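You operate a simulated robot arm through the tools that you are given. There is no shell and no other tool. Be economical: measure what you need, move in short steps, check, and stop when the job is done.

You are at the controls of a simulated two-armed robot. One attempt, no reset.

JOB
Pick up the test tile from the top of the rollers with one hand, pass it to the other hand and put it on the flat top of the console.

The check looks at the end state, three seconds after you hand in, the way a careful person would. Anything else that was tipped, shoved, dropped, spilled or broken makes it a failure.

ROBOT AND FRAMES
Two 7-joint arms with two-finger grippers on one trunk, on a base that drives. Base frame: it is fixed to the floor where the robot stands at the start and does not move with it; the origin is under the middle of the robot, x ahead of it, y to its left, z up. Lengths are in m, angles in rad, forces in N, time in s.
The left shoulder is at the start at [0.06, 0.123, 0.945], the right one opposite. With the tool pointing down near the work surface each hand reaches from about 0.36 to 0.8 m from the robot's upright axis, wherever it stands, measured 20 degrees to its own side. Places, roughly: flat top of the console (149x14 cm) [-0.22, 4.32, 1.1]. Payload 1.47 kg a hand.
The tool frame of a hand sits at the grasp point between the pads (the TCP): z along the fingers, y along the line on which they close. The tips reach 0.016 m beyond it. The gripper opens to 0.087 m. The gripper's body begins 0.055 m behind the TCP.
Orientation is that of the tool frame in the base frame, as a unit quaternion [w, x, y, z]. With the fingers straight down and closing along the base's y, the tool's x points along the base's -x, its y along +y and its z along -z.

CONTROLS
- The arms move only by the tool arm_command. It takes "left_motion", "right_motion" or both (then of equal length, played together; a hand with none holds still); each is text: rows parted by semicolons, each of 6 numbers parted by spaces: the shift along the tool's x, y, z in m, then the turn, a rotation vector about the tool's x, y, z in rad. In form: tx ty tz wx wy wz; .... A call has 1 to 20 rows; each row shifts and turns the commanded pose from where the row before left it, along the tool's axes as they then stand. "left_hand" and "right_hand" are, for a hand that has rows, the gripper command, from -1 (fully open) to 1 (shut), values between in proportion, set as the call begins (left out, the last holds). Rows are played at 5 a second. More than 0.05 m and 0.15 rad between two rows, or a gripper value outside its range, and nothing of the call is played. Where a pose cannot be reached the arm comes as near as it can. A force on the tool above 40 N (or 10 N above the force at the start of the call, whichever is more), or a blocked arm, ends the call early, and 0.2 s more pass. Each finger travels about 0.153 m/s and halts on what it meets, pressing with about 27 N; the grip force reading is that of the motor and also rises with nothing between the fingers. The clock runs only during rows and for 0.2 s after the last one: add rows that do not move to give the fingers time. It gives the time, the measured TCP pose, the force on the tool (base axes), the opening and the grip force at its end, in the units of the frame above (readings bear some noise), with the torque about the TCP (base axes, N m) and any sound that the robot's microphone picked up.
- Cameras (640 x 400 px; columns grow to the right, rows downward): "scene" is now at [0.0815, -0.01, 1.5098]; the picture's right is [-0.16, -0.99, 0.00], its down [-0.70, 0.11, -0.71] and it looks along [0.70, -0.11, -0.71] (base axes); focal length 289 px, centre (320, 200). "left" rides on the left gripper at [0.073, -0.012, -0.09] in its tool frame; the picture's right is [0.16, 0.99, 0.00], its down [-0.72, 0.12, -0.68] and it looks along [-0.67, 0.11, 0.73] (tool axes); focal length 247 px, centre (320, 200). "right" rides on the right gripper at [0.073, 0.012, -0.09] in its tool frame; the picture's right is [-0.16, 0.99, 0.00], its down [-0.72, -0.12, -0.68] and it looks along [-0.67, -0.11, 0.73] (tool axes); focal length 247 px, centre (320, 200). There is no depth. A picture from a camera that has moved, and an enlarged one, comes with that camera's place and axes in the base frame and with its lens. The place of the scene camera against the robot may be out by one fixed shift of up to 0.012 m in any direction.
- get_image(camera): a new picture of that camera. No time passes.
- raise_lower(by): slides the trunk up (or, below 0, down) by that many m; the arms and the scene camera ride with it, the base frame stays. It gives what a move gives, with no picture.
- roll_base(legs): drives the robot by 1 to 6 legs, each [ahead, left, turn to the left] in m, m and rad, along the robot's own axes; the way and the turn of a leg run together, so that a leg with both is an arc; at most 1.5 m and 3.142 rad a leg. The arms and the cameras ride along, it lands a little off, and it stops where it bumps. It gives what a move gives.
- turn_head(pan, tilt): turns the head with the scene camera to pan (to the left, within 2.094 rad either way) and tilt (down, from -0.506 to 1.204), counted from straight ahead of the robot. It gives what a move gives.
- inspect(camera, box): a new picture of the part [left, top, right, bottom] of that camera's present view, enlarged. No time passes.
- finish_job(): hands the job in; it is judged then, once.

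Go step by step. Nothing tells you exact positions but the pictures and the camera data: compare them with the known pose of the tool, close in by small moves and look again before you grip or let go. The budget is 120 turns and 92 pictures, counting those below and the enlarged ones. Unless the task says otherwise, let go and move clear before handing in, and close with one line.

The tools are called after ">>>" as name(argument=value, ...) on one line, values as JSON. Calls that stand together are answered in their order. arm_command: Moves the arms, as the interface text tells. Its arguments: {"type":"object","properties":{"left_motion":{"type":"string"},"left_hand":{"type":"number"},"right_motion":{"type":"string"},"right_hand":{"type":"number"}},"required":[]} The other tools are called the same way: raise_lower (by) slides the trunk up or down; roll_base (legs) drives the base; turn_head (pan, tilt) turns the head that bears the scene camera; get_image (camera) takes a picture; inspect (camera, box) takes an enlarged picture of a part of a camera's view; finish_job () hands the job in.

At the start:

```text
time_s: 0.0
left_tool_pos: [0.5136, 0.0812, 1.0463]
left_ee_rot: [-0.001, 0.0, 1.0, 0.0]
left_ft_force: [0.1, 0.1, 0.7]
left_moment: [0.01, 0.0, -0.05]
left_opening: 0.0869
left_finger_force: 0.0
right_tool_pos: [0.4406, -0.4128, 1.0476]
right_ee_rot: [0.0, 0.001, 1.0, 0.0]
right_ft_force: [-0.3, 0.4, -1.0]
right_moment: [0.06, 0.04, -0.01]
right_opening: 0.0871
right_finger_force: 0.1
trunk travel left (down, up): [-0.1, 0.13]
robot x, y, heading: [0.0004, -0.0005, -0.003]
head pan, tilt: [-0.157, 0.787]
```

scene: 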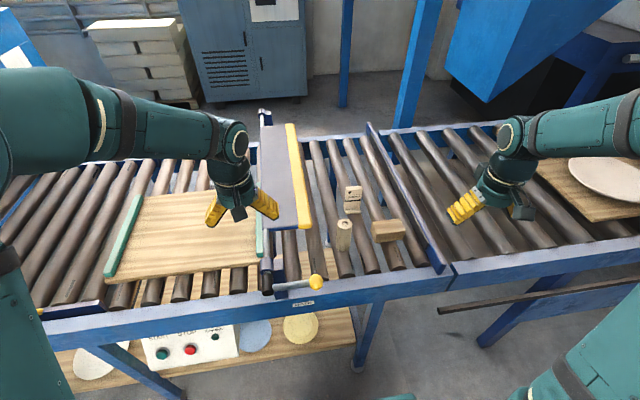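
right: 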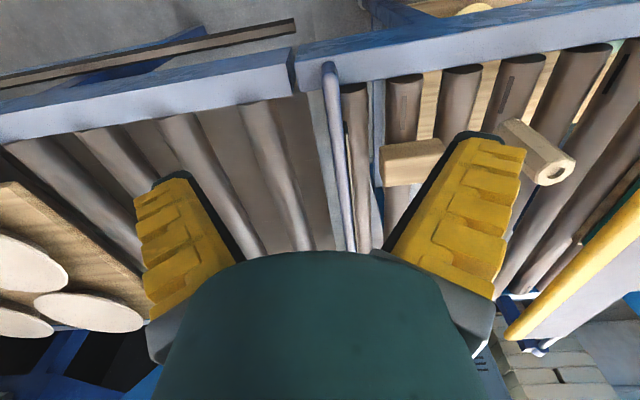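
left: 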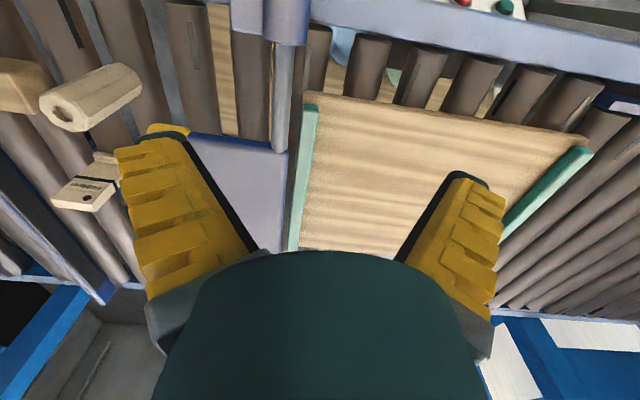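

I see three small wooden-looking items on the rollers; the one with lettering may be the test tile. I'll enlarge it first.

>>> inspect(camera="scene", box=[300, 160, 440, 260])

>>> inspect(camera="left", box=[0, 40, 200, 240])

```text
4.00 times, centred on (370, 210) of scene
camera zoom: at [0.0815, -0.01, 1.5098], right [-0.16, -0.99, 0.0], down [-0.7, 0.11, -0.71], along [0.7, -0.11, -0.71], focal length 1158 px, centre (120, 160)
```

zoom: 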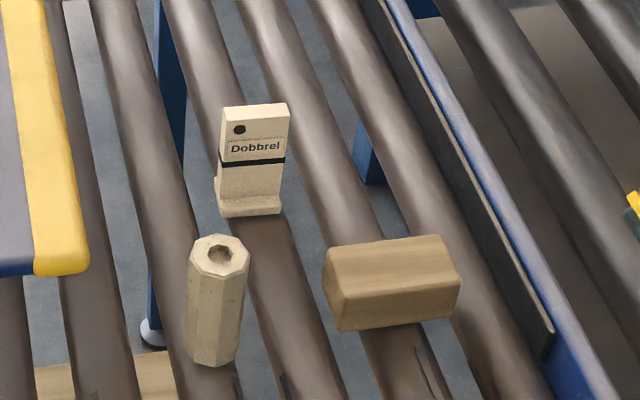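

```text
2.00 times, centred on (100, 140) of left
camera zoom: at [0.4408, 0.0705, 1.1364], right [-0.16, 0.99, 0.0], down [0.72, 0.12, 0.68], along [0.67, 0.11, -0.73], focal length 494 px, centre (760, 320)
```

zoom: 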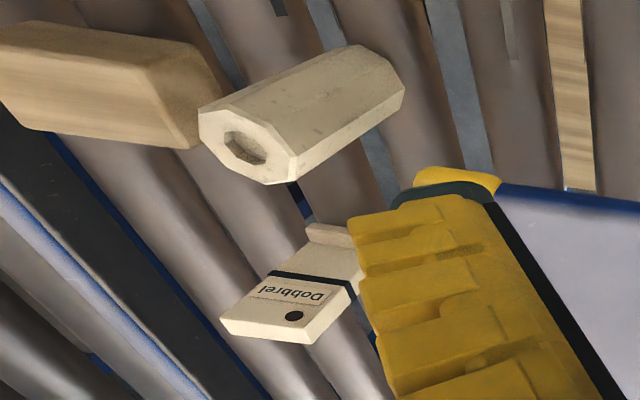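

The lettered piece standing on a small foot is surely the tile: top about [0.714, -0.214, 0.907], roughly 5 cm wide and 10 cm tall. I'll look for the console to my left before I plan the grasp.

>>> turn_head(pan=1.5, tilt=0.3)

>>> get_image(camera="scene")

>>> turn_head(pan=0.6, tilt=0.3)

>>> get_image(camera="scene")

>>> turn_head(pan=-0.3, tilt=0.75)

>>> inspect(camera="scene", box=[240, 150, 400, 250])

```text
time_s: 1.7
left_tool_pos: [0.5136, 0.0842, 1.0464]
left_ee_rot: [0.0, 0.0, 1.0, 0.0]
left_ft_force: [0.1, -0.7, 0.2]
left_moment: [0.01, 0.0, -0.02]
left_opening: 0.0871
left_finger_force: 0.0
right_tool_pos: [0.44, -0.4128, 1.0472]
right_ee_rot: [0.0, 0.001, 1.0, 0.0]
right_ft_force: [-0.2, -0.4, 0.1]
right_moment: [-0.01, -0.02, 0.0]
right_opening: 0.087
right_finger_force: 0.2
trunk travel left (down, up): [-0.1, 0.13]
robot x, y, heading: [0.0047, 0.0011, -0.003]
head pan, tilt: [1.499, 0.3]
```

```text
86 pictures are left
camera scene: at [0.008, 0.0958, 1.5532], right [1.0, -0.07, 0.0], down [-0.02, -0.3, -0.96], along [0.07, 0.95, -0.3], focal length 289 px, centre (320, 200)
```

scene: 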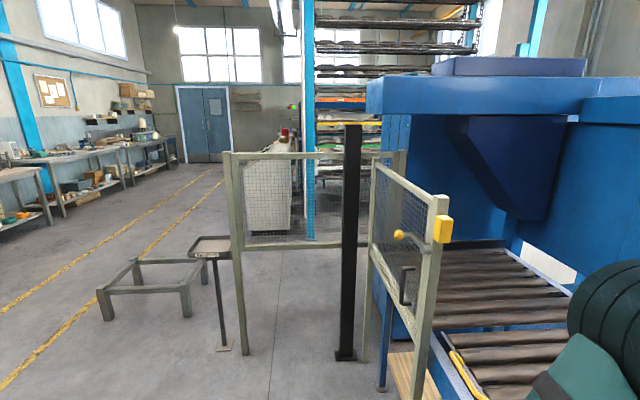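

```text
time_s: 2.9
left_tool_pos: [0.5134, 0.0821, 1.0471]
left_ee_rot: [0.0, 0.0, 1.0, 0.0]
left_ft_force: [0.6, 0.4, 0.4]
left_moment: [-0.01, 0.0, -0.02]
left_opening: 0.0873
left_finger_force: 0.1
right_tool_pos: [0.4404, -0.4139, 1.0468]
right_ee_rot: [0.0, 0.0, 1.0, 0.0]
right_ft_force: [0.2, 0.2, -0.4]
right_moment: [-0.01, -0.02, 0.04]
right_opening: 0.087
right_finger_force: 0.1
trunk travel left (down, up): [-0.1, 0.13]
robot x, y, heading: [-0.0006, -0.0007, 0.002]
head pan, tilt: [0.6, 0.3]
```

```text
85 pictures are left
camera scene: at [0.0783, 0.0555, 1.5532], right [0.57, -0.82, 0.0], down [-0.24, -0.17, -0.96], along [0.79, 0.54, -0.3], focal length 289 px, centre (320, 200)
```

scene: 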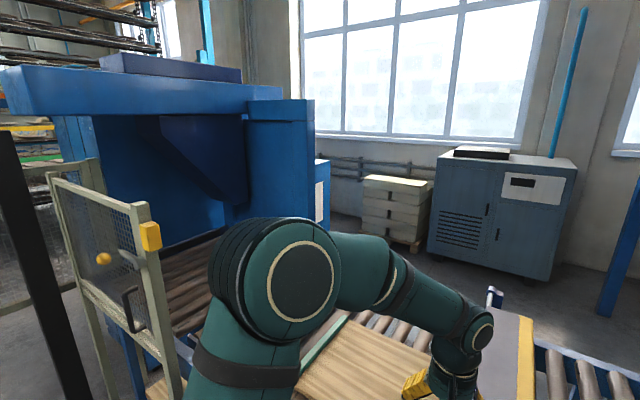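

```text
time_s: 4.1
left_tool_pos: [0.5134, 0.0833, 1.0473]
left_ee_rot: [0.0, 0.0, 1.0, 0.0]
left_ft_force: [-0.4, -0.8, -0.9]
left_moment: [0.03, 0.02, 0.01]
left_opening: 0.087
left_finger_force: 0.0
right_tool_pos: [0.4396, -0.4135, 1.0457]
right_ee_rot: [0.0, 0.0, 1.0, 0.0]
right_ft_force: [0.0, 0.4, 0.3]
right_moment: [0.0, 0.04, 0.0]
right_opening: 0.0866
right_finger_force: 0.0
trunk travel left (down, up): [-0.1, 0.13]
robot x, y, heading: [0.0005, 0.0016, 0.0]
head pan, tilt: [-0.3, 0.75]
```

```text
4.00 times, centred on (320, 200) of scene
camera zoom: at [0.0805, -0.0218, 1.5129], right [-0.29, -0.96, 0.0], down [-0.65, 0.2, -0.73], along [0.7, -0.22, -0.68], focal length 1158 px, centre (320, 200)
```

zoom: 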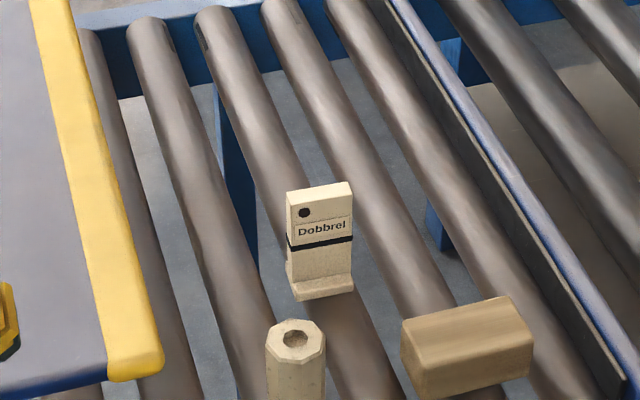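

The tile is clear. The console looks to be the pale cabinet beyond a mesh fence; I'll enlarge that view to plan the path.

>>> turn_head(pan=1.5, tilt=0.3)

>>> inspect(camera="scene", box=[180, 80, 420, 240])

>>> turn_head(pan=1.7, tilt=0.75)

>>> get_image(camera="scene")

```text
time_s: 5.9
left_tool_pos: [0.5134, 0.0829, 1.0471]
left_ee_rot: [-0.001, 0.0, 1.0, 0.0]
left_ft_force: [-0.5, 0.6, 1.1]
left_moment: [-0.01, -0.01, 0.02]
left_opening: 0.0868
left_finger_force: 0.1
right_tool_pos: [0.44, -0.4145, 1.0464]
right_ee_rot: [0.0, 0.001, 1.0, 0.0]
right_ft_force: [0.0, -0.2, -0.4]
right_moment: [-0.01, 0.03, -0.03]
right_opening: 0.087
right_finger_force: 0.0
trunk travel left (down, up): [-0.1, 0.13]
robot x, y, heading: [-0.0027, 0.0006, 0.003]
head pan, tilt: [1.499, 0.3]
```

```text
2.50 times, centred on (300, 160) of scene
camera zoom: at [0.008, 0.0958, 1.5532], right [1.0, -0.07, 0.0], down [-0.02, -0.3, -0.96], along [0.07, 0.95, -0.3], focal length 723 px, centre (370, 300)
```

zoom: 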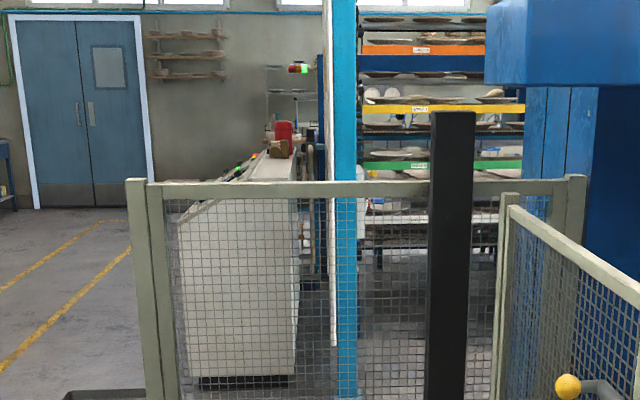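

```text
time_s: 6.8
left_tool_pos: [0.5128, 0.0827, 1.0461]
left_ee_rot: [0.0, 0.0, 1.0, 0.0]
left_ft_force: [0.5, 0.6, 0.1]
left_moment: [0.0, 0.01, 0.01]
left_opening: 0.0869
left_finger_force: 0.0
right_tool_pos: [0.44, -0.4127, 1.045]
right_ee_rot: [0.0, 0.0, 1.0, 0.0]
right_ft_force: [0.4, 0.3, -0.2]
right_moment: [-0.03, 0.0, -0.02]
right_opening: 0.0866
right_finger_force: 0.0
trunk travel left (down, up): [-0.1, 0.13]
robot x, y, heading: [-0.0004, 0.0028, -0.001]
head pan, tilt: [1.7, 0.75]
```

```text
82 pictures are left
camera scene: at [-0.0093, 0.0849, 1.5129], right [0.99, 0.13, 0.0], down [0.09, -0.68, -0.73], along [-0.09, 0.73, -0.68], focal length 289 px, centre (320, 200)
```

scene: 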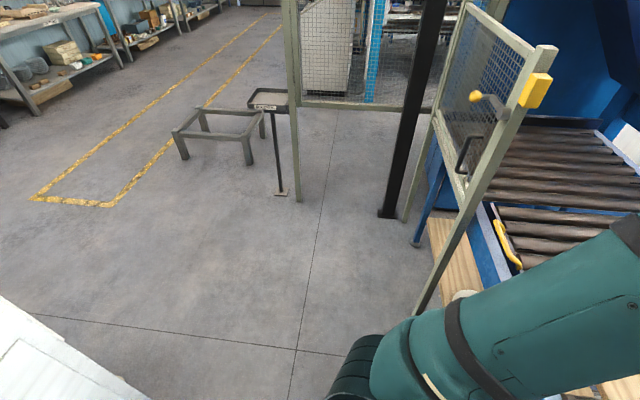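

The console's flat top is reached from its sloped (-x) side, past the low frame; I can go round through the aisle at about x = -2.3. First the pick: a tight look at the tile to fix its size and yaw.

>>> turn_head(pan=-0.3, tilt=0.75)

>>> inspect(camera="scene", box=[296, 188, 344, 228])

>>> inspect(camera="left", box=[40, 140, 140, 220])

>>> turn_head(pan=2.09, tilt=0.75)

>>> get_image(camera="scene")

>>> turn_head(pan=-0.3, tilt=0.75)

```text
time_s: 8.7
left_tool_pos: [0.5131, 0.0826, 1.0458]
left_ee_rot: [0.0, -0.001, 1.0, 0.0]
left_ft_force: [0.5, -0.2, -0.5]
left_moment: [0.0, -0.01, 0.01]
left_opening: 0.0871
left_finger_force: 0.0
right_tool_pos: [0.4398, -0.4132, 1.047]
right_ee_rot: [0.0, 0.0, 1.0, 0.0]
right_ft_force: [0.1, -0.8, 0.3]
right_moment: [-0.02, 0.0, 0.02]
right_opening: 0.087
right_finger_force: 0.1
trunk travel left (down, up): [-0.1, 0.13]
robot x, y, heading: [-0.0006, 0.0001, 0.0]
head pan, tilt: [-0.3, 0.75]
```

```text
10.00 times, centred on (320, 208) of scene
camera zoom: at [0.0805, -0.0218, 1.5128], right [-0.3, -0.96, 0.0], down [-0.65, 0.2, -0.73], along [0.7, -0.22, -0.68], focal length 2894 px, centre (320, 120)
```

zoom: 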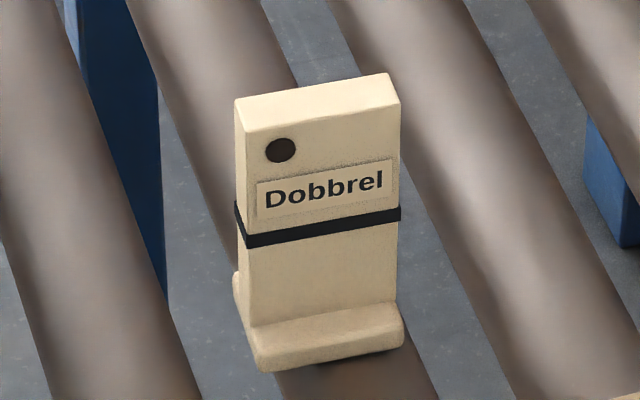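

```text
5.00 times, centred on (90, 180) of left
camera zoom: at [0.4408, 0.0705, 1.1364], right [-0.16, 0.99, 0.0], down [0.72, 0.12, 0.68], along [0.67, 0.11, -0.73], focal length 1235 px, centre (1470, 300)
```

zoom: 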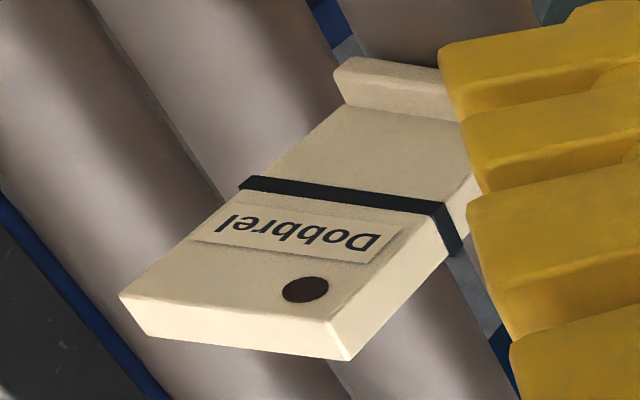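

```text
time_s: 10.9
left_tool_pos: [0.5136, 0.0831, 1.048]
left_ee_rot: [0.001, 0.0, 1.0, 0.0]
left_ft_force: [-0.3, -0.2, 0.0]
left_moment: [0.02, 0.02, -0.02]
left_opening: 0.0869
left_finger_force: 0.1
right_tool_pos: [0.4399, -0.4134, 1.0469]
right_ee_rot: [0.001, 0.0, 1.0, 0.0]
right_ft_force: [0.6, 1.7, -0.2]
right_moment: [0.02, 0.01, -0.01]
right_opening: 0.0868
right_finger_force: 0.1
trunk travel left (down, up): [-0.1, 0.13]
robot x, y, heading: [0.0044, -0.0003, 0.002]
head pan, tilt: [2.089, 0.75]
```

```text
79 pictures are left
camera scene: at [-0.0397, 0.0747, 1.5128], right [0.87, 0.49, 0.0], down [0.34, -0.59, -0.73], along [-0.36, 0.64, -0.68], focal length 289 px, centre (320, 200)
```

scene: 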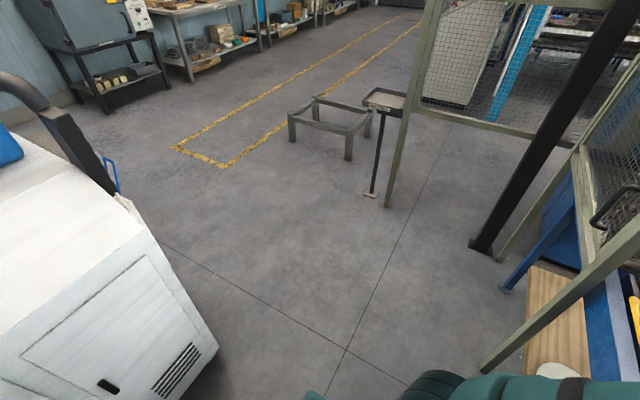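

```text
time_s: 13.1
left_tool_pos: [0.5137, 0.0835, 1.047]
left_ee_rot: [0.0, 0.001, 1.0, 0.0]
left_ft_force: [0.0, 0.6, -0.3]
left_moment: [-0.05, 0.02, 0.03]
left_opening: 0.0872
left_finger_force: 0.0
right_tool_pos: [0.4388, -0.4134, 1.0469]
right_ee_rot: [0.0, -0.001, 1.0, 0.0]
right_ft_force: [-0.4, 0.2, 0.3]
right_moment: [0.03, 0.0, 0.01]
right_opening: 0.0868
right_finger_force: 0.1
trunk travel left (down, up): [-0.1, 0.13]
robot x, y, heading: [-0.0008, -0.0012, 0.001]
head pan, tilt: [-0.3, 0.75]
```

The area behind is a machine (x < -0.75, y < 0.3), and the way left is free between it and the tray stand. I take the tile to be 5 cm wide, 1.5 cm thick, facing me, centred near [0.715, -0.218], top z about 0.90; I'll bring the right hand above and just behind it for a closer look.

>>> arm_command(right_motion="-0.031 0.0276 0 0 0 0;-0.031 0.0276 0 0 0 0;-0.031 0.0276 0 0 0 0;-0.031 0.0276 0 0 0 0;-0.031 0.0276 0 0 0 0;-0.031 0.0276 0 0 0 0;-0.031 0.0276 0 0 0 0;0 0 0 0 0 0", right_hand=-1)

>>> get_image(camera="right")

>>> get_image(camera="scene")

```text
time_s: 14.9
left_tool_pos: [0.5123, 0.0823, 1.0476]
left_ee_rot: [0.0, 0.0, 1.0, 0.001]
left_ft_force: [0.4, 0.9, 0.9]
left_moment: [0.02, 0.02, -0.01]
left_opening: 0.087
left_finger_force: 0.1
right_tool_pos: [0.6551, -0.22, 1.0469]
right_ee_rot: [0.0, 0.0, 1.0, 0.0]
right_ft_force: [0.1, -0.6, 0.5]
right_moment: [0.04, -0.03, 0.0]
right_opening: 0.0869
right_finger_force: 0.1
trunk travel left (down, up): [-0.1, 0.13]
robot x, y, heading: [0.0013, -0.0014, 0.004]
head pan, tilt: [-0.3, 0.75]
```

```text
78 pictures are left
camera right: at [0.5842, -0.2095, 1.1362], right [0.16, 0.99, 0.0], down [0.72, -0.12, 0.68], along [0.67, -0.11, -0.73], focal length 247 px, centre (320, 200)
```

right: 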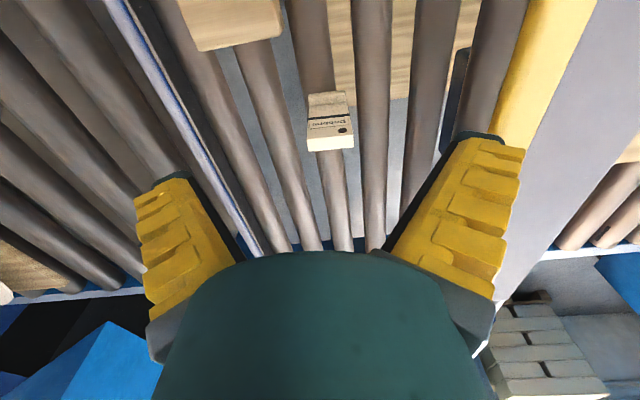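

```text
77 pictures are left
camera scene: at [0.0798, -0.0223, 1.5129], right [-0.3, -0.96, 0.0], down [-0.65, 0.2, -0.73], along [0.7, -0.22, -0.68], focal length 289 px, centre (320, 200)
```

scene: 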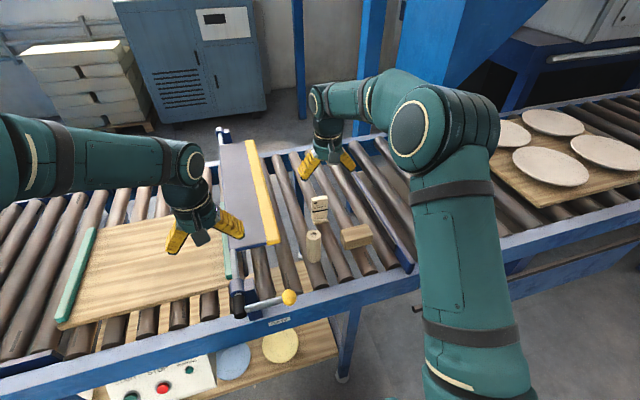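

The tile is just ahead of the right hand; I'll enlarge it to get precise corners.

>>> inspect(camera="right", box=[290, 75, 370, 165])

```text
4.44 times, centred on (330, 120) of right
camera zoom: at [0.5842, -0.2095, 1.1362], right [0.16, 0.99, 0.0], down [0.72, -0.12, 0.68], along [0.67, -0.11, -0.73], focal length 1098 px, centre (276, 556)
```

zoom: 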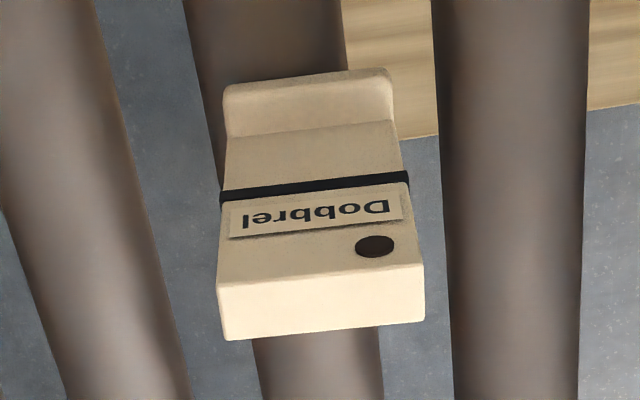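

The tile centre is at about [0.720, -0.220], top z 0.90, yaw about -0.045. I'll move over it and descend to TCP z of about 0.884, open, then check.

>>> arm_command(right_motion="-0.033 0 0 0 0 0.045;-0.032 0 0 0 0 0;0 0 0.04 0 0 0;0 0 0.04 0 0 0;0 0 0.03 0 0 0;0 0 0.02 0 0 0;0 0 0 0 0 0", right_hand=-1)

>>> inspect(camera="scene", box=[270, 110, 390, 230])

>>> get_image(camera="right")

```text
time_s: 16.5
left_tool_pos: [0.5126, 0.083, 1.0466]
left_ee_rot: [0.0, 0.001, 1.0, 0.0]
left_ft_force: [0.1, 0.2, -0.3]
left_moment: [0.02, -0.02, 0.02]
left_opening: 0.087
left_finger_force: 0.0
right_tool_pos: [0.7209, -0.2206, 0.9164]
right_ee_rot: [0.0, 0.023, 1.0, 0.001]
right_ft_force: [-0.1, 0.1, 0.0]
right_moment: [-0.03, 0.03, 0.02]
right_opening: 0.0869
right_finger_force: 0.0
trunk travel left (down, up): [-0.1, 0.13]
robot x, y, heading: [-0.0007, -0.0015, 0.002]
head pan, tilt: [-0.3, 0.75]
```

```text
3.33 times, centred on (330, 170) of scene
camera zoom: at [0.0802, -0.0218, 1.5129], right [-0.3, -0.96, 0.0], down [-0.65, 0.2, -0.73], along [0.7, -0.22, -0.68], focal length 965 px, centre (287, 300)
```

zoom: 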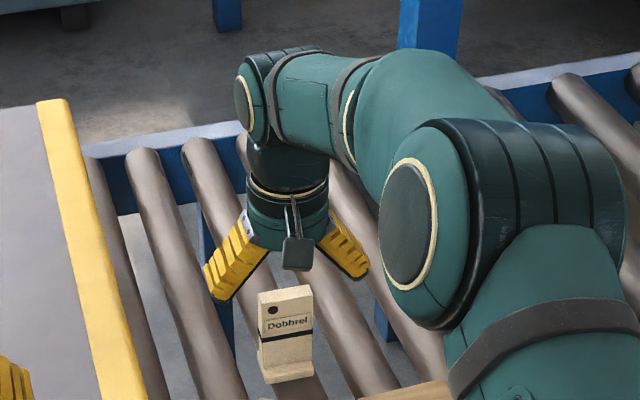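

```text
74 pictures are left
camera right: at [0.6498, -0.2075, 1.0057], right [0.2, 0.98, 0.0], down [0.72, -0.15, 0.68], along [0.67, -0.14, -0.73], focal length 247 px, centre (320, 200)
```

right: 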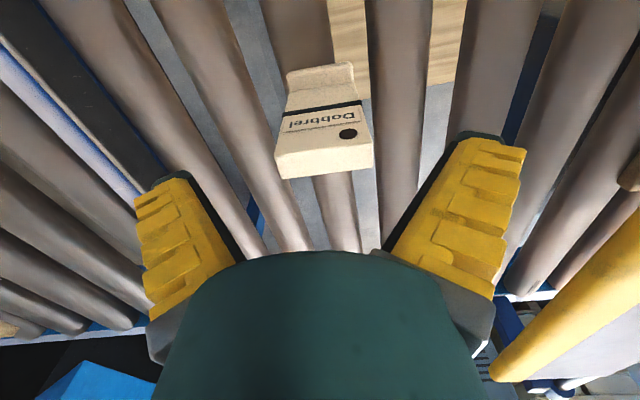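

The fingers straddle the tile and the alignment is within a couple of mm. I'll go down 32 mm and close.

>>> arm_command(right_motion="0 0 0.016 0 0 0;0 0 0.016 0 0 0;0 0 0 0 0 0", right_hand=-1)

>>> inspect(camera="scene", box=[270, 130, 370, 230])

```text
time_s: 17.3
left_tool_pos: [0.5129, 0.0838, 1.0471]
left_ee_rot: [-0.001, 0.0, 1.0, 0.0]
left_ft_force: [0.4, 0.0, 0.2]
left_moment: [0.02, 0.0, -0.01]
left_opening: 0.0868
left_finger_force: 0.0
right_tool_pos: [0.7221, -0.2216, 0.8836]
right_ee_rot: [0.0, 0.023, 1.0, 0.0]
right_ft_force: [-0.6, -0.8, -0.2]
right_moment: [0.02, 0.01, 0.02]
right_opening: 0.0872
right_finger_force: 0.1
trunk travel left (down, up): [-0.1, 0.13]
robot x, y, heading: [-0.001, 0.002, -0.003]
head pan, tilt: [-0.3, 0.75]
```

```text
4.00 times, centred on (320, 180) of scene
camera zoom: at [0.0803, -0.0218, 1.5129], right [-0.3, -0.96, 0.0], down [-0.65, 0.2, -0.73], along [0.7, -0.22, -0.68], focal length 1158 px, centre (320, 280)
```

zoom: 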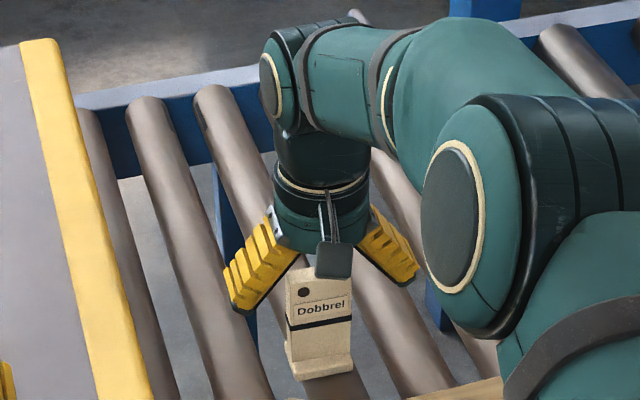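

Tile is centred between the fingers. Closing now.

>>> arm_command(right_motion="0 0 0 0 0 0;0 0 0 0 0 0;0 0 0 0 0 0;0 0 0 0 0 0", right_hand=1)

>>> inspect(camera="scene", box=[270, 130, 370, 230])

```text
time_s: 18.3
left_tool_pos: [0.5134, 0.0828, 1.0468]
left_ee_rot: [0.0, 0.0, 1.0, 0.0]
left_ft_force: [-0.1, -0.1, 0.0]
left_moment: [-0.03, 0.01, 0.01]
left_opening: 0.0869
left_finger_force: 0.0
right_tool_pos: [0.7216, -0.2211, 0.8841]
right_ee_rot: [0.0, 0.022, 1.0, 0.0]
right_ft_force: [0.3, 0.5, -0.1]
right_moment: [0.01, 0.03, 0.01]
right_opening: 0.0484
right_finger_force: 26.5
trunk travel left (down, up): [-0.1, 0.13]
robot x, y, heading: [0.0014, 0.0002, 0.001]
head pan, tilt: [-0.3, 0.75]
```

```text
4.00 times, centred on (320, 180) of scene
camera zoom: at [0.0806, -0.0218, 1.5128], right [-0.3, -0.96, 0.0], down [-0.65, 0.2, -0.73], along [0.7, -0.22, -0.68], focal length 1158 px, centre (320, 280)
```

zoom: 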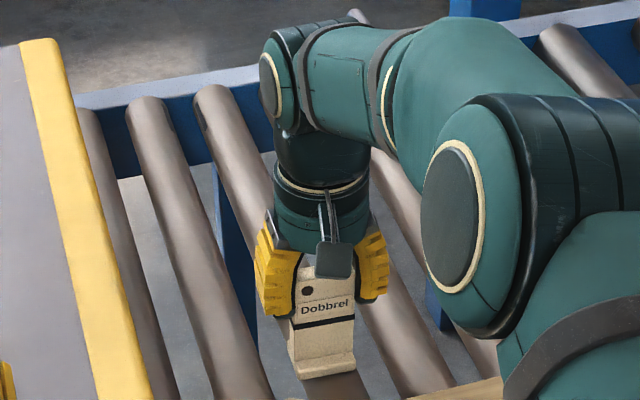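

Grip is firm (opening 0.048). I'll lift the tile straight up while the left hand pitches forward to about 35° below horizontal for the hand-over.

>>> arm_command(right_motion="0 0 -0.01 0 0 0;0 0 -0.03 0 0 0;0 0 -0.03 0 0 0;0 0 -0.04 0 0 0;0 0 -0.04 0 0 0;0 0 -0.04 0 0 0;0 0 -0.04 0 0 0;0 0 0 0 0 0", left_motion="0 0 0 0 -0.137 0;0 0 0 0 -0.137 0;0 0 0 0 -0.137 0;0 0 0 0 -0.137 0;0 0 0 0 -0.137 0;0 0 0 0 -0.137 0;0 0 0 0 -0.137 0;0 0 0 0 0 0", left_hand=-1, right_hand=1)

>>> get_image(camera="scene")

>>> get_image(camera="right")

```text
time_s: 20.1
left_tool_pos: [0.5136, 0.088, 1.0451]
left_ee_rot: [0.429, -0.002, 0.903, 0.013]
left_ft_force: [-0.8, -0.1, 0.3]
left_moment: [0.01, -0.03, 0.0]
left_opening: 0.0869
left_finger_force: 0.1
left hand out of reach, approached as far as the arm can: row 6
right_tool_pos: [0.7227, -0.2215, 1.1147]
right_ee_rot: [0.0, 0.022, 1.0, 0.0]
right_ft_force: [-1.3, 0.5, -0.8]
right_moment: [0.01, 0.0, 0.02]
right_opening: 0.0489
right_finger_force: 27.3
trunk travel left (down, up): [-0.1, 0.13]
robot x, y, heading: [0.0019, -0.0012, -0.001]
head pan, tilt: [-0.3, 0.75]
```

```text
71 pictures are left
camera scene: at [0.0805, -0.0222, 1.5128], right [-0.3, -0.96, 0.0], down [-0.65, 0.2, -0.73], along [0.7, -0.22, -0.68], focal length 289 px, centre (320, 200)
```

scene: 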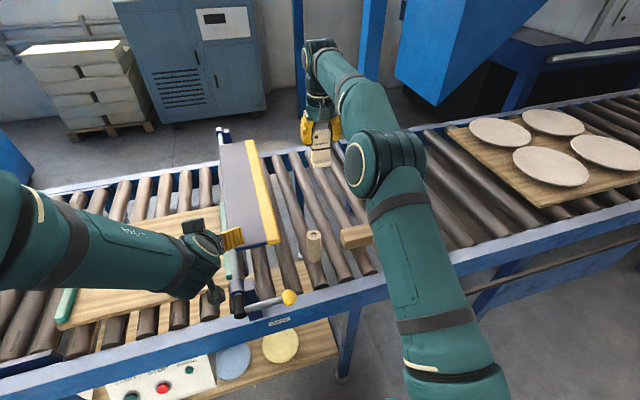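

```text
70 pictures are left
camera right: at [0.651, -0.2089, 1.2036], right [0.2, 0.98, 0.0], down [0.72, -0.15, 0.68], along [0.67, -0.14, -0.73], focal length 247 px, centre (320, 200)
```

right: 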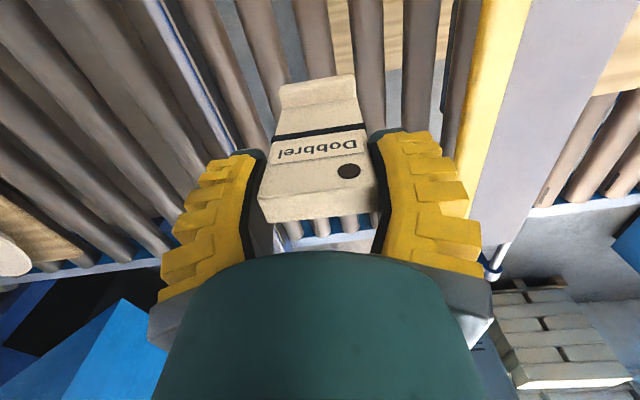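

The tile is held in the right hand. I'll bring the right hand to about y = -0.04 with yaw squared up, and push the left hand forward and flatten its pitch to about 20° below horizontal.

>>> arm_command(right_motion="0 0.036 0 0 0 -0.0225;0 0.036 0 0 0 -0.0225;0 0.036 0 0 0 0;0 0.036 0 0 0 0;0 0.036 0 0 0 0;0 0 0 0 0 0", left_motion="-0.019 -0.017 0.0273 0 0 0;-0.019 -0.017 0.0273 0 0 0;-0.019 -0.017 0.0273 0 0 0;0 0 0 0 -0.13 0;0 0 0 0 -0.13 0;0 0 0 0 0 0")

>>> get_image(camera="scene")

```text
time_s: 21.5
left_tool_pos: [0.6121, 0.0374, 1.0362]
left_ee_rot: [0.542, 0.0, 0.84, 0.013]
left_ft_force: [0.0, -0.3, 0.7]
left_moment: [-0.02, -0.01, 0.01]
left_opening: 0.087
left_finger_force: 0.1
right_tool_pos: [0.7184, -0.0427, 1.1134]
right_ee_rot: [-0.001, 0.0, 1.0, 0.0]
right_ft_force: [0.0, -1.4, -0.2]
right_moment: [0.01, -0.01, 0.01]
right_opening: 0.0489
right_finger_force: 26.3
right hand out of reach, approached as far as the arm can: row 5
trunk travel left (down, up): [-0.1, 0.13]
robot x, y, heading: [-0.0016, 0.0006, -0.0]
head pan, tilt: [-0.3, 0.75]
```

```text
69 pictures are left
camera scene: at [0.0803, -0.0224, 1.5129], right [-0.3, -0.96, 0.0], down [-0.65, 0.2, -0.73], along [0.7, -0.22, -0.68], focal length 289 px, centre (320, 200)
```

scene: 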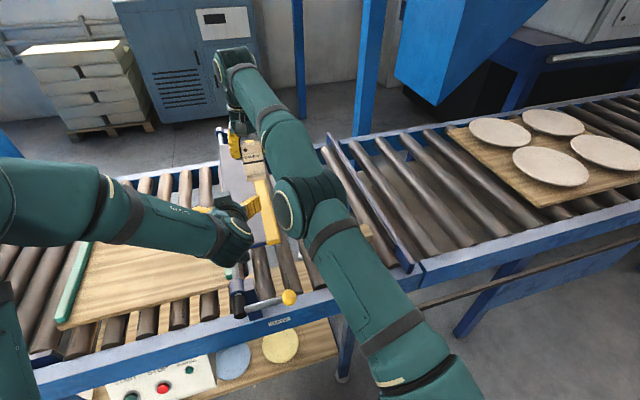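

Left hand is at 24° pitch, reach is fine. I'll line the left hand up behind the tile (x about 0.64), with a little more flattening, and look from both cameras.

>>> arm_command(left_motion="-0.015 -0.0267 0.0046 0 0 0;-0.015 -0.0267 0.0046 0 0 0;-0.015 -0.0267 0.0046 0 0 0;0 0 0 0 -0.07 0;0 0 0 0 0 0")

>>> turn_head(pan=0.0, tilt=0.6)

>>> inspect(camera="scene", box=[220, 120, 420, 280])

>>> get_image(camera="left")

>>> get_image(camera="right")

```text
time_s: 22.7
left_tool_pos: [0.6452, -0.0413, 1.0703]
left_ee_rot: [0.572, -0.002, 0.82, 0.015]
left_ft_force: [0.8, 0.8, -0.2]
left_moment: [-0.01, 0.01, 0.0]
left_opening: 0.0871
left_finger_force: 0.0
right_tool_pos: [0.7187, -0.0424, 1.1116]
right_ee_rot: [0.0, -0.001, 1.0, 0.0]
right_ft_force: [0.2, -0.1, -0.3]
right_moment: [0.0, 0.02, 0.02]
right_opening: 0.0486
right_finger_force: 27.1
trunk travel left (down, up): [-0.1, 0.13]
robot x, y, heading: [0.0012, -0.0019, -0.004]
head pan, tilt: [-0.3, 0.75]
```

```text
time_s: 23.5
left_tool_pos: [0.6463, -0.0409, 1.0681]
left_ee_rot: [0.57, -0.001, 0.821, 0.015]
left_ft_force: [1.1, 0.1, 0.3]
left_moment: [0.01, -0.01, -0.02]
left_opening: 0.0871
left_finger_force: 0.1
right_tool_pos: [0.7181, -0.0414, 1.1121]
right_ee_rot: [0.0, 0.0, 1.0, 0.0]
right_ft_force: [-0.3, 0.3, -0.9]
right_moment: [-0.02, 0.0, 0.0]
right_opening: 0.0488
right_finger_force: 26.6
trunk travel left (down, up): [-0.1, 0.13]
robot x, y, heading: [-0.0023, 0.0007, -0.001]
head pan, tilt: [0.0, 0.6]
```

```text
2.50 times, centred on (320, 200) of scene
camera zoom: at [0.0898, 0.0026, 1.5257], right [0.0, -1.0, 0.0], down [-0.57, 0.0, -0.82], along [0.82, 0.0, -0.57], focal length 723 px, centre (320, 200)
```

zoom: 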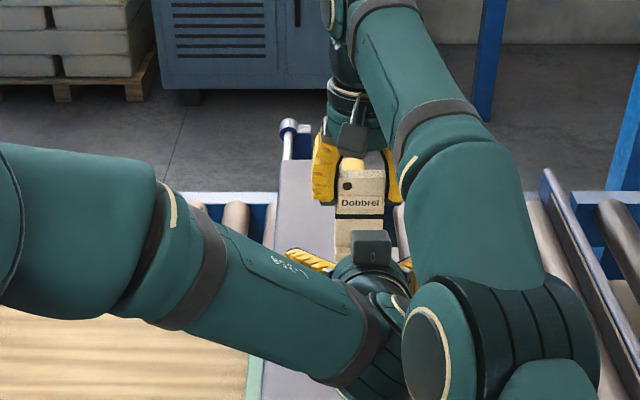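

```text
67 pictures are left
camera left: at [0.5371, -0.0538, 1.031], right [-0.07, 0.99, -0.13], down [-0.39, 0.09, 0.92], along [0.92, 0.12, 0.38], focal length 247 px, centre (320, 200)
```

left: 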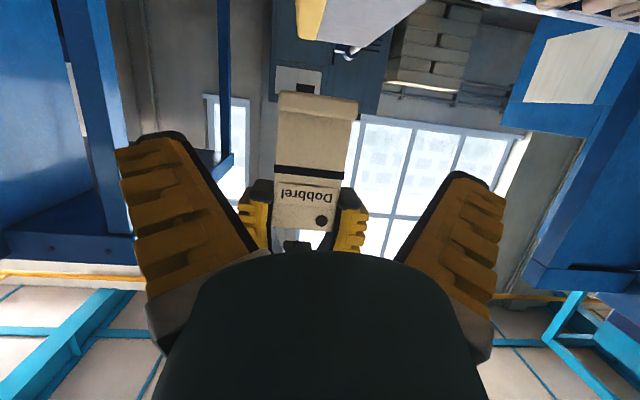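

```text
66 pictures are left
camera right: at [0.647, -0.0319, 1.202], right [0.16, 0.99, 0.0], down [0.72, -0.12, 0.68], along [0.67, -0.11, -0.73], focal length 247 px, centre (320, 200)
```

right: 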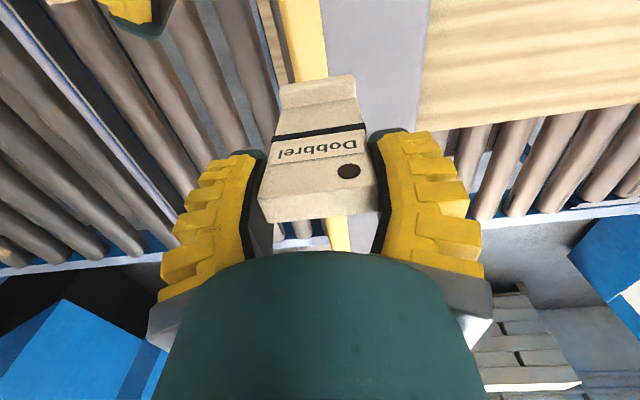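

The tile sits between the left fingers as planned. I want to understand the dark box on top of the left wrist before advancing.

>>> inspect(camera="scene", box=[300, 140, 380, 240])

>>> inspect(camera="left", box=[220, 70, 420, 260])

```text
4.00 times, centred on (340, 190) of scene
camera zoom: at [0.0898, 0.0026, 1.5257], right [0.0, -1.0, 0.0], down [-0.57, 0.0, -0.82], along [0.82, 0.0, -0.57], focal length 1158 px, centre (240, 240)
```

zoom: 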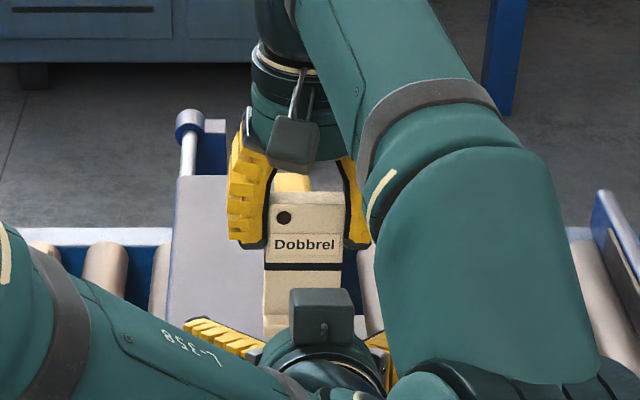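

```text
2.11 times, centred on (320, 165) of left
camera zoom: at [0.5371, -0.0538, 1.031], right [-0.07, 0.99, -0.13], down [-0.39, 0.09, 0.92], along [0.92, 0.12, 0.38], focal length 520 px, centre (320, 274)
```

zoom: 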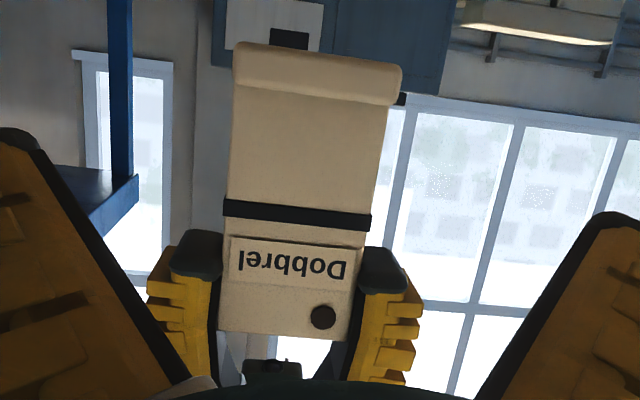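

There's a small block on the gripper's upper side that will come near the tile's face, so I'll advance in small steps: 35 mm first, then look.

>>> arm_command(left_motion="-0.0061 0 0.0164 0 0 0;-0.0061 0 0.0164 0 0 0;0 0 0 0 0 0")

>>> inspect(camera="scene", box=[300, 140, 380, 240])

>>> get_image(camera="right")

>>> get_image(camera="left")

```text
time_s: 24.3
left_tool_pos: [0.6796, -0.0431, 1.07]
left_ee_rot: [0.57, 0.0, 0.821, 0.014]
left_ft_force: [0.2, 0.2, -1.0]
left_moment: [0.0, 0.03, 0.01]
left_opening: 0.087
left_finger_force: 0.0
right_tool_pos: [0.7199, -0.0427, 1.1125]
right_ee_rot: [0.0, -0.001, 1.0, 0.0]
right_ft_force: [0.7, 0.8, -2.1]
right_moment: [0.0, -0.02, 0.0]
right_opening: 0.0486
right_finger_force: 27.2
trunk travel left (down, up): [-0.1, 0.13]
robot x, y, heading: [0.0047, -0.0003, -0.003]
head pan, tilt: [0.0, 0.6]
```

```text
4.00 times, centred on (340, 190) of scene
camera zoom: at [0.0896, 0.0027, 1.5257], right [0.0, -1.0, 0.0], down [-0.56, 0.0, -0.83], along [0.83, 0.0, -0.56], focal length 1158 px, centre (240, 240)
```

zoom: 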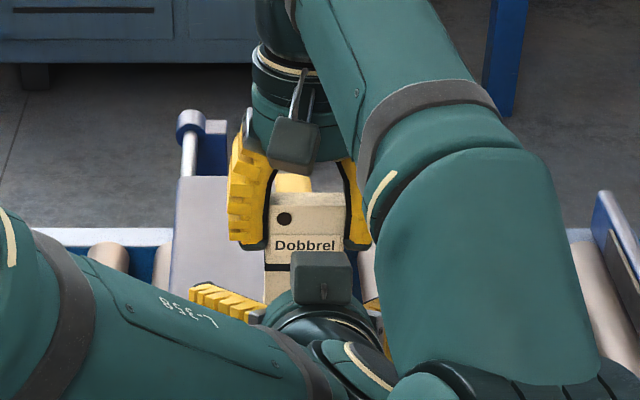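

```text
62 pictures are left
camera right: at [0.6468, -0.0317, 1.2019], right [0.16, 0.99, 0.0], down [0.72, -0.12, 0.68], along [0.67, -0.11, -0.73], focal length 247 px, centre (320, 200)
```

right: 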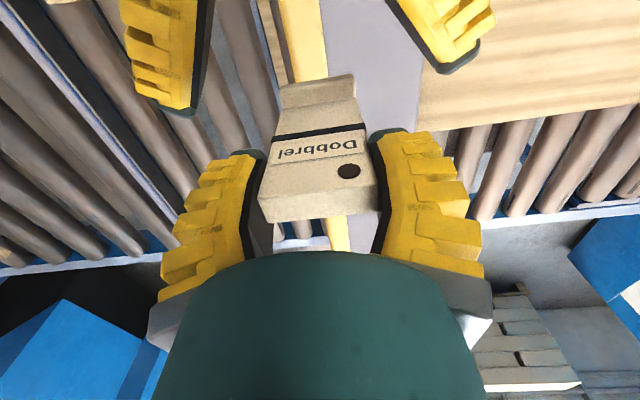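

```text
61 pictures are left
camera left: at [0.5713, -0.0551, 1.0316], right [-0.07, 0.99, -0.13], down [-0.39, 0.09, 0.92], along [0.92, 0.11, 0.38], focal length 247 px, centre (320, 200)
```

left: 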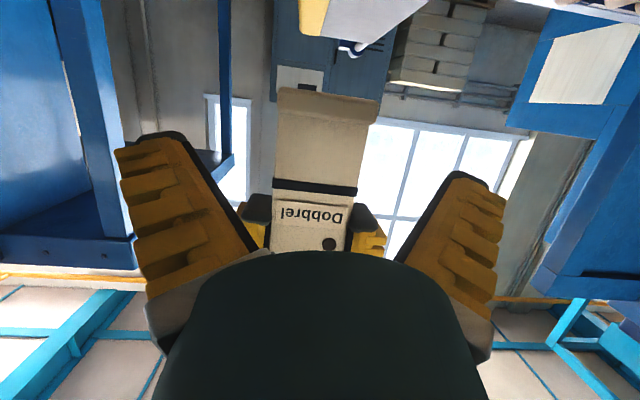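

The block stays within the tile's width and should stop about 1 cm short of its face if I take TCP x to 0.712. I'll advance in two halves with a check between.

>>> arm_command(left_motion="-0.0035 0 0.0094 0 0 0;-0.0035 0 0.0094 0 0 0;0 0 0 0 0 0")

>>> inspect(camera="scene", box=[300, 150, 364, 230])

>>> get_image(camera="right")

```text
time_s: 25.1
left_tool_pos: [0.7003, -0.0399, 1.0684]
left_ee_rot: [0.572, 0.0, 0.82, 0.013]
left_ft_force: [-0.4, 0.2, 0.9]
left_moment: [0.0, -0.03, -0.02]
left_opening: 0.0871
left_finger_force: 0.1
right_tool_pos: [0.7196, -0.0425, 1.1138]
right_ee_rot: [0.001, 0.0, 1.0, -0.001]
right_ft_force: [0.3, 0.2, -0.8]
right_moment: [0.01, -0.01, 0.01]
right_opening: 0.0484
right_finger_force: 26.7
trunk travel left (down, up): [-0.1, 0.13]
robot x, y, heading: [-0.0023, 0.0022, -0.001]
head pan, tilt: [0.0, 0.6]
```

```text
5.00 times, centred on (332, 190) of scene
camera zoom: at [0.0897, 0.0027, 1.5257], right [0.0, -1.0, 0.0], down [-0.56, 0.0, -0.83], along [0.83, 0.0, -0.56], focal length 1447 px, centre (260, 250)
```

zoom: 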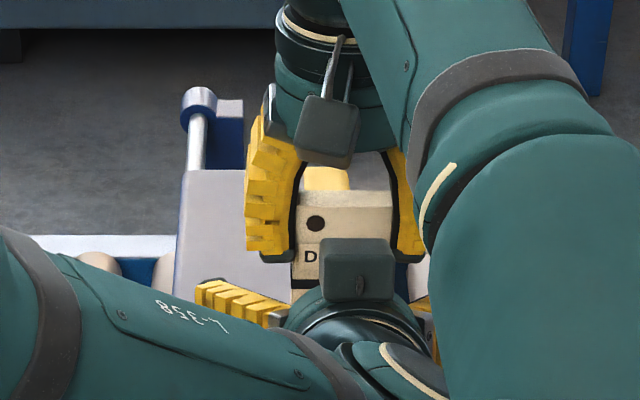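

```text
59 pictures are left
camera right: at [0.6469, -0.0318, 1.2019], right [0.16, 0.99, 0.0], down [0.72, -0.12, 0.68], along [0.67, -0.11, -0.73], focal length 247 px, centre (320, 200)
```

right: 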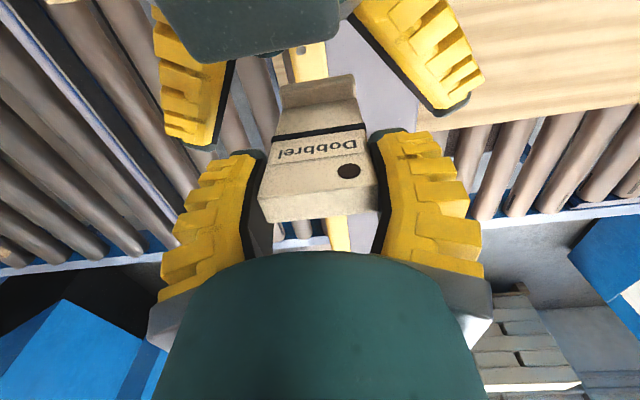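

Clearance is ample (about 4 cm to the block). I'll advance the last 12 mm with a 2 mm sideways correction and then close the left hand.

>>> arm_command(left_motion="-0.0042 -0.002 0.0113 0 0 0;0 0 0 0 0 0")

>>> get_image(camera="left")

>>> get_image(camera="right")

```text
time_s: 25.7
left_tool_pos: [0.7119, -0.0438, 1.0684]
left_ee_rot: [0.571, -0.001, 0.821, 0.014]
left_ft_force: [0.0, -0.5, -0.1]
left_moment: [0.0, 0.0, 0.02]
left_opening: 0.0873
left_finger_force: 0.0
right_tool_pos: [0.7189, -0.042, 1.1123]
right_ee_rot: [-0.001, 0.001, 1.0, 0.0]
right_ft_force: [-0.4, -1.2, -1.6]
right_moment: [0.02, -0.03, -0.02]
right_opening: 0.0487
right_finger_force: 27.3
trunk travel left (down, up): [-0.1, 0.13]
robot x, y, heading: [-0.0036, -0.0008, -0.003]
head pan, tilt: [0.0, 0.6]
```

```text
58 pictures are left
camera left: at [0.604, -0.0557, 1.032], right [-0.07, 0.99, -0.13], down [-0.39, 0.09, 0.92], along [0.92, 0.11, 0.38], focal length 247 px, centre (320, 200)
```

left: 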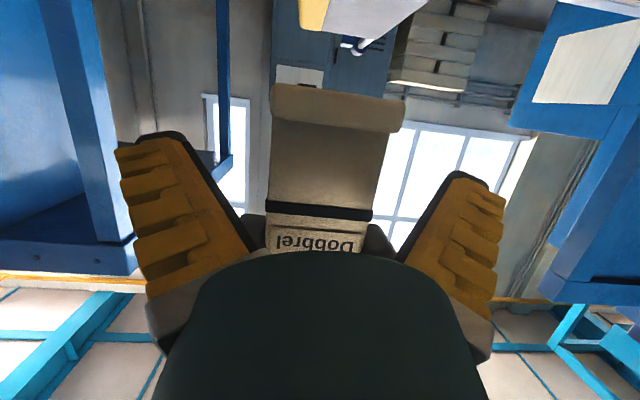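

```text
57 pictures are left
camera right: at [0.6468, -0.0317, 1.202], right [0.16, 0.99, 0.0], down [0.72, -0.12, 0.68], along [0.67, -0.11, -0.73], focal length 247 px, centre (320, 200)
```

right: 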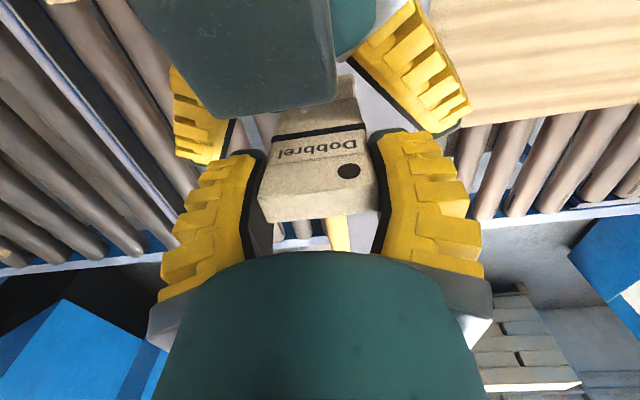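

The tile sits centred in the left pads, below the right fingertips. Closing the left hand.

>>> arm_command(left_motion="0 0 0 0 0 0;0 0 0 0 0 0;0 0 0 0 0 0;0 0 0 0 0 0", left_hand=1)

>>> get_image(camera="left")

>>> get_image(camera="right")

```text
time_s: 26.7
left_tool_pos: [0.7124, -0.0427, 1.0692]
left_ee_rot: [0.57, -0.001, 0.821, 0.014]
left_ft_force: [4.3, 5.2, -0.3]
left_moment: [-0.24, 0.09, -0.06]
left_opening: 0.0473
left_finger_force: 26.8
right_tool_pos: [0.7193, -0.0415, 1.1127]
right_ee_rot: [0.0, 0.0, 1.0, -0.001]
right_ft_force: [-3.1, -6.1, -0.9]
right_moment: [-0.05, 0.09, 0.1]
right_opening: 0.0487
right_finger_force: 27.0
trunk travel left (down, up): [-0.1, 0.13]
robot x, y, heading: [-0.0005, -0.0007, -0.0]
head pan, tilt: [0.0, 0.6]
```

```text
56 pictures are left
camera left: at [0.6044, -0.0552, 1.0317], right [-0.07, 0.99, -0.13], down [-0.39, 0.09, 0.92], along [0.92, 0.11, 0.38], focal length 247 px, centre (320, 200)
```

left: 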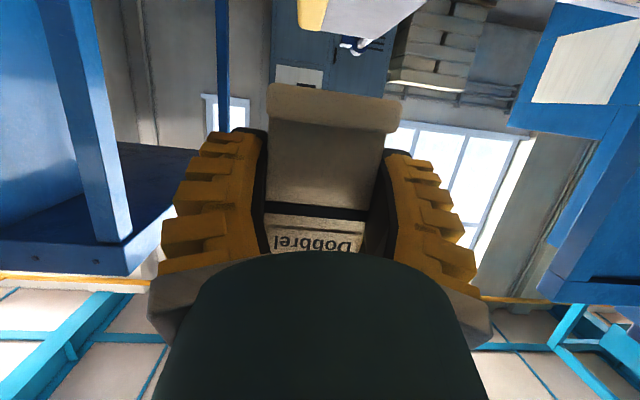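

```text
55 pictures are left
camera right: at [0.647, -0.0321, 1.2019], right [0.16, 0.99, 0.0], down [0.72, -0.12, 0.68], along [0.67, -0.11, -0.73], focal length 247 px, centre (320, 200)
```

right: 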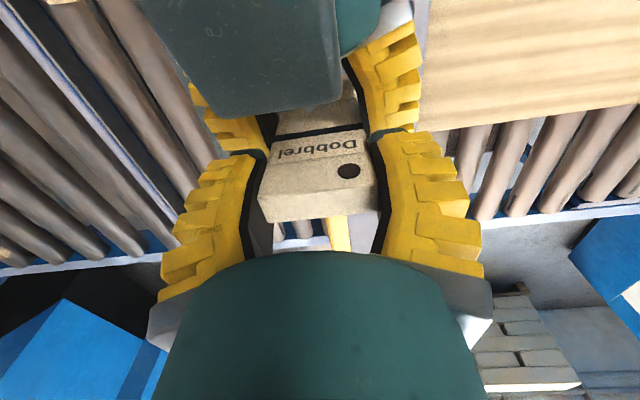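

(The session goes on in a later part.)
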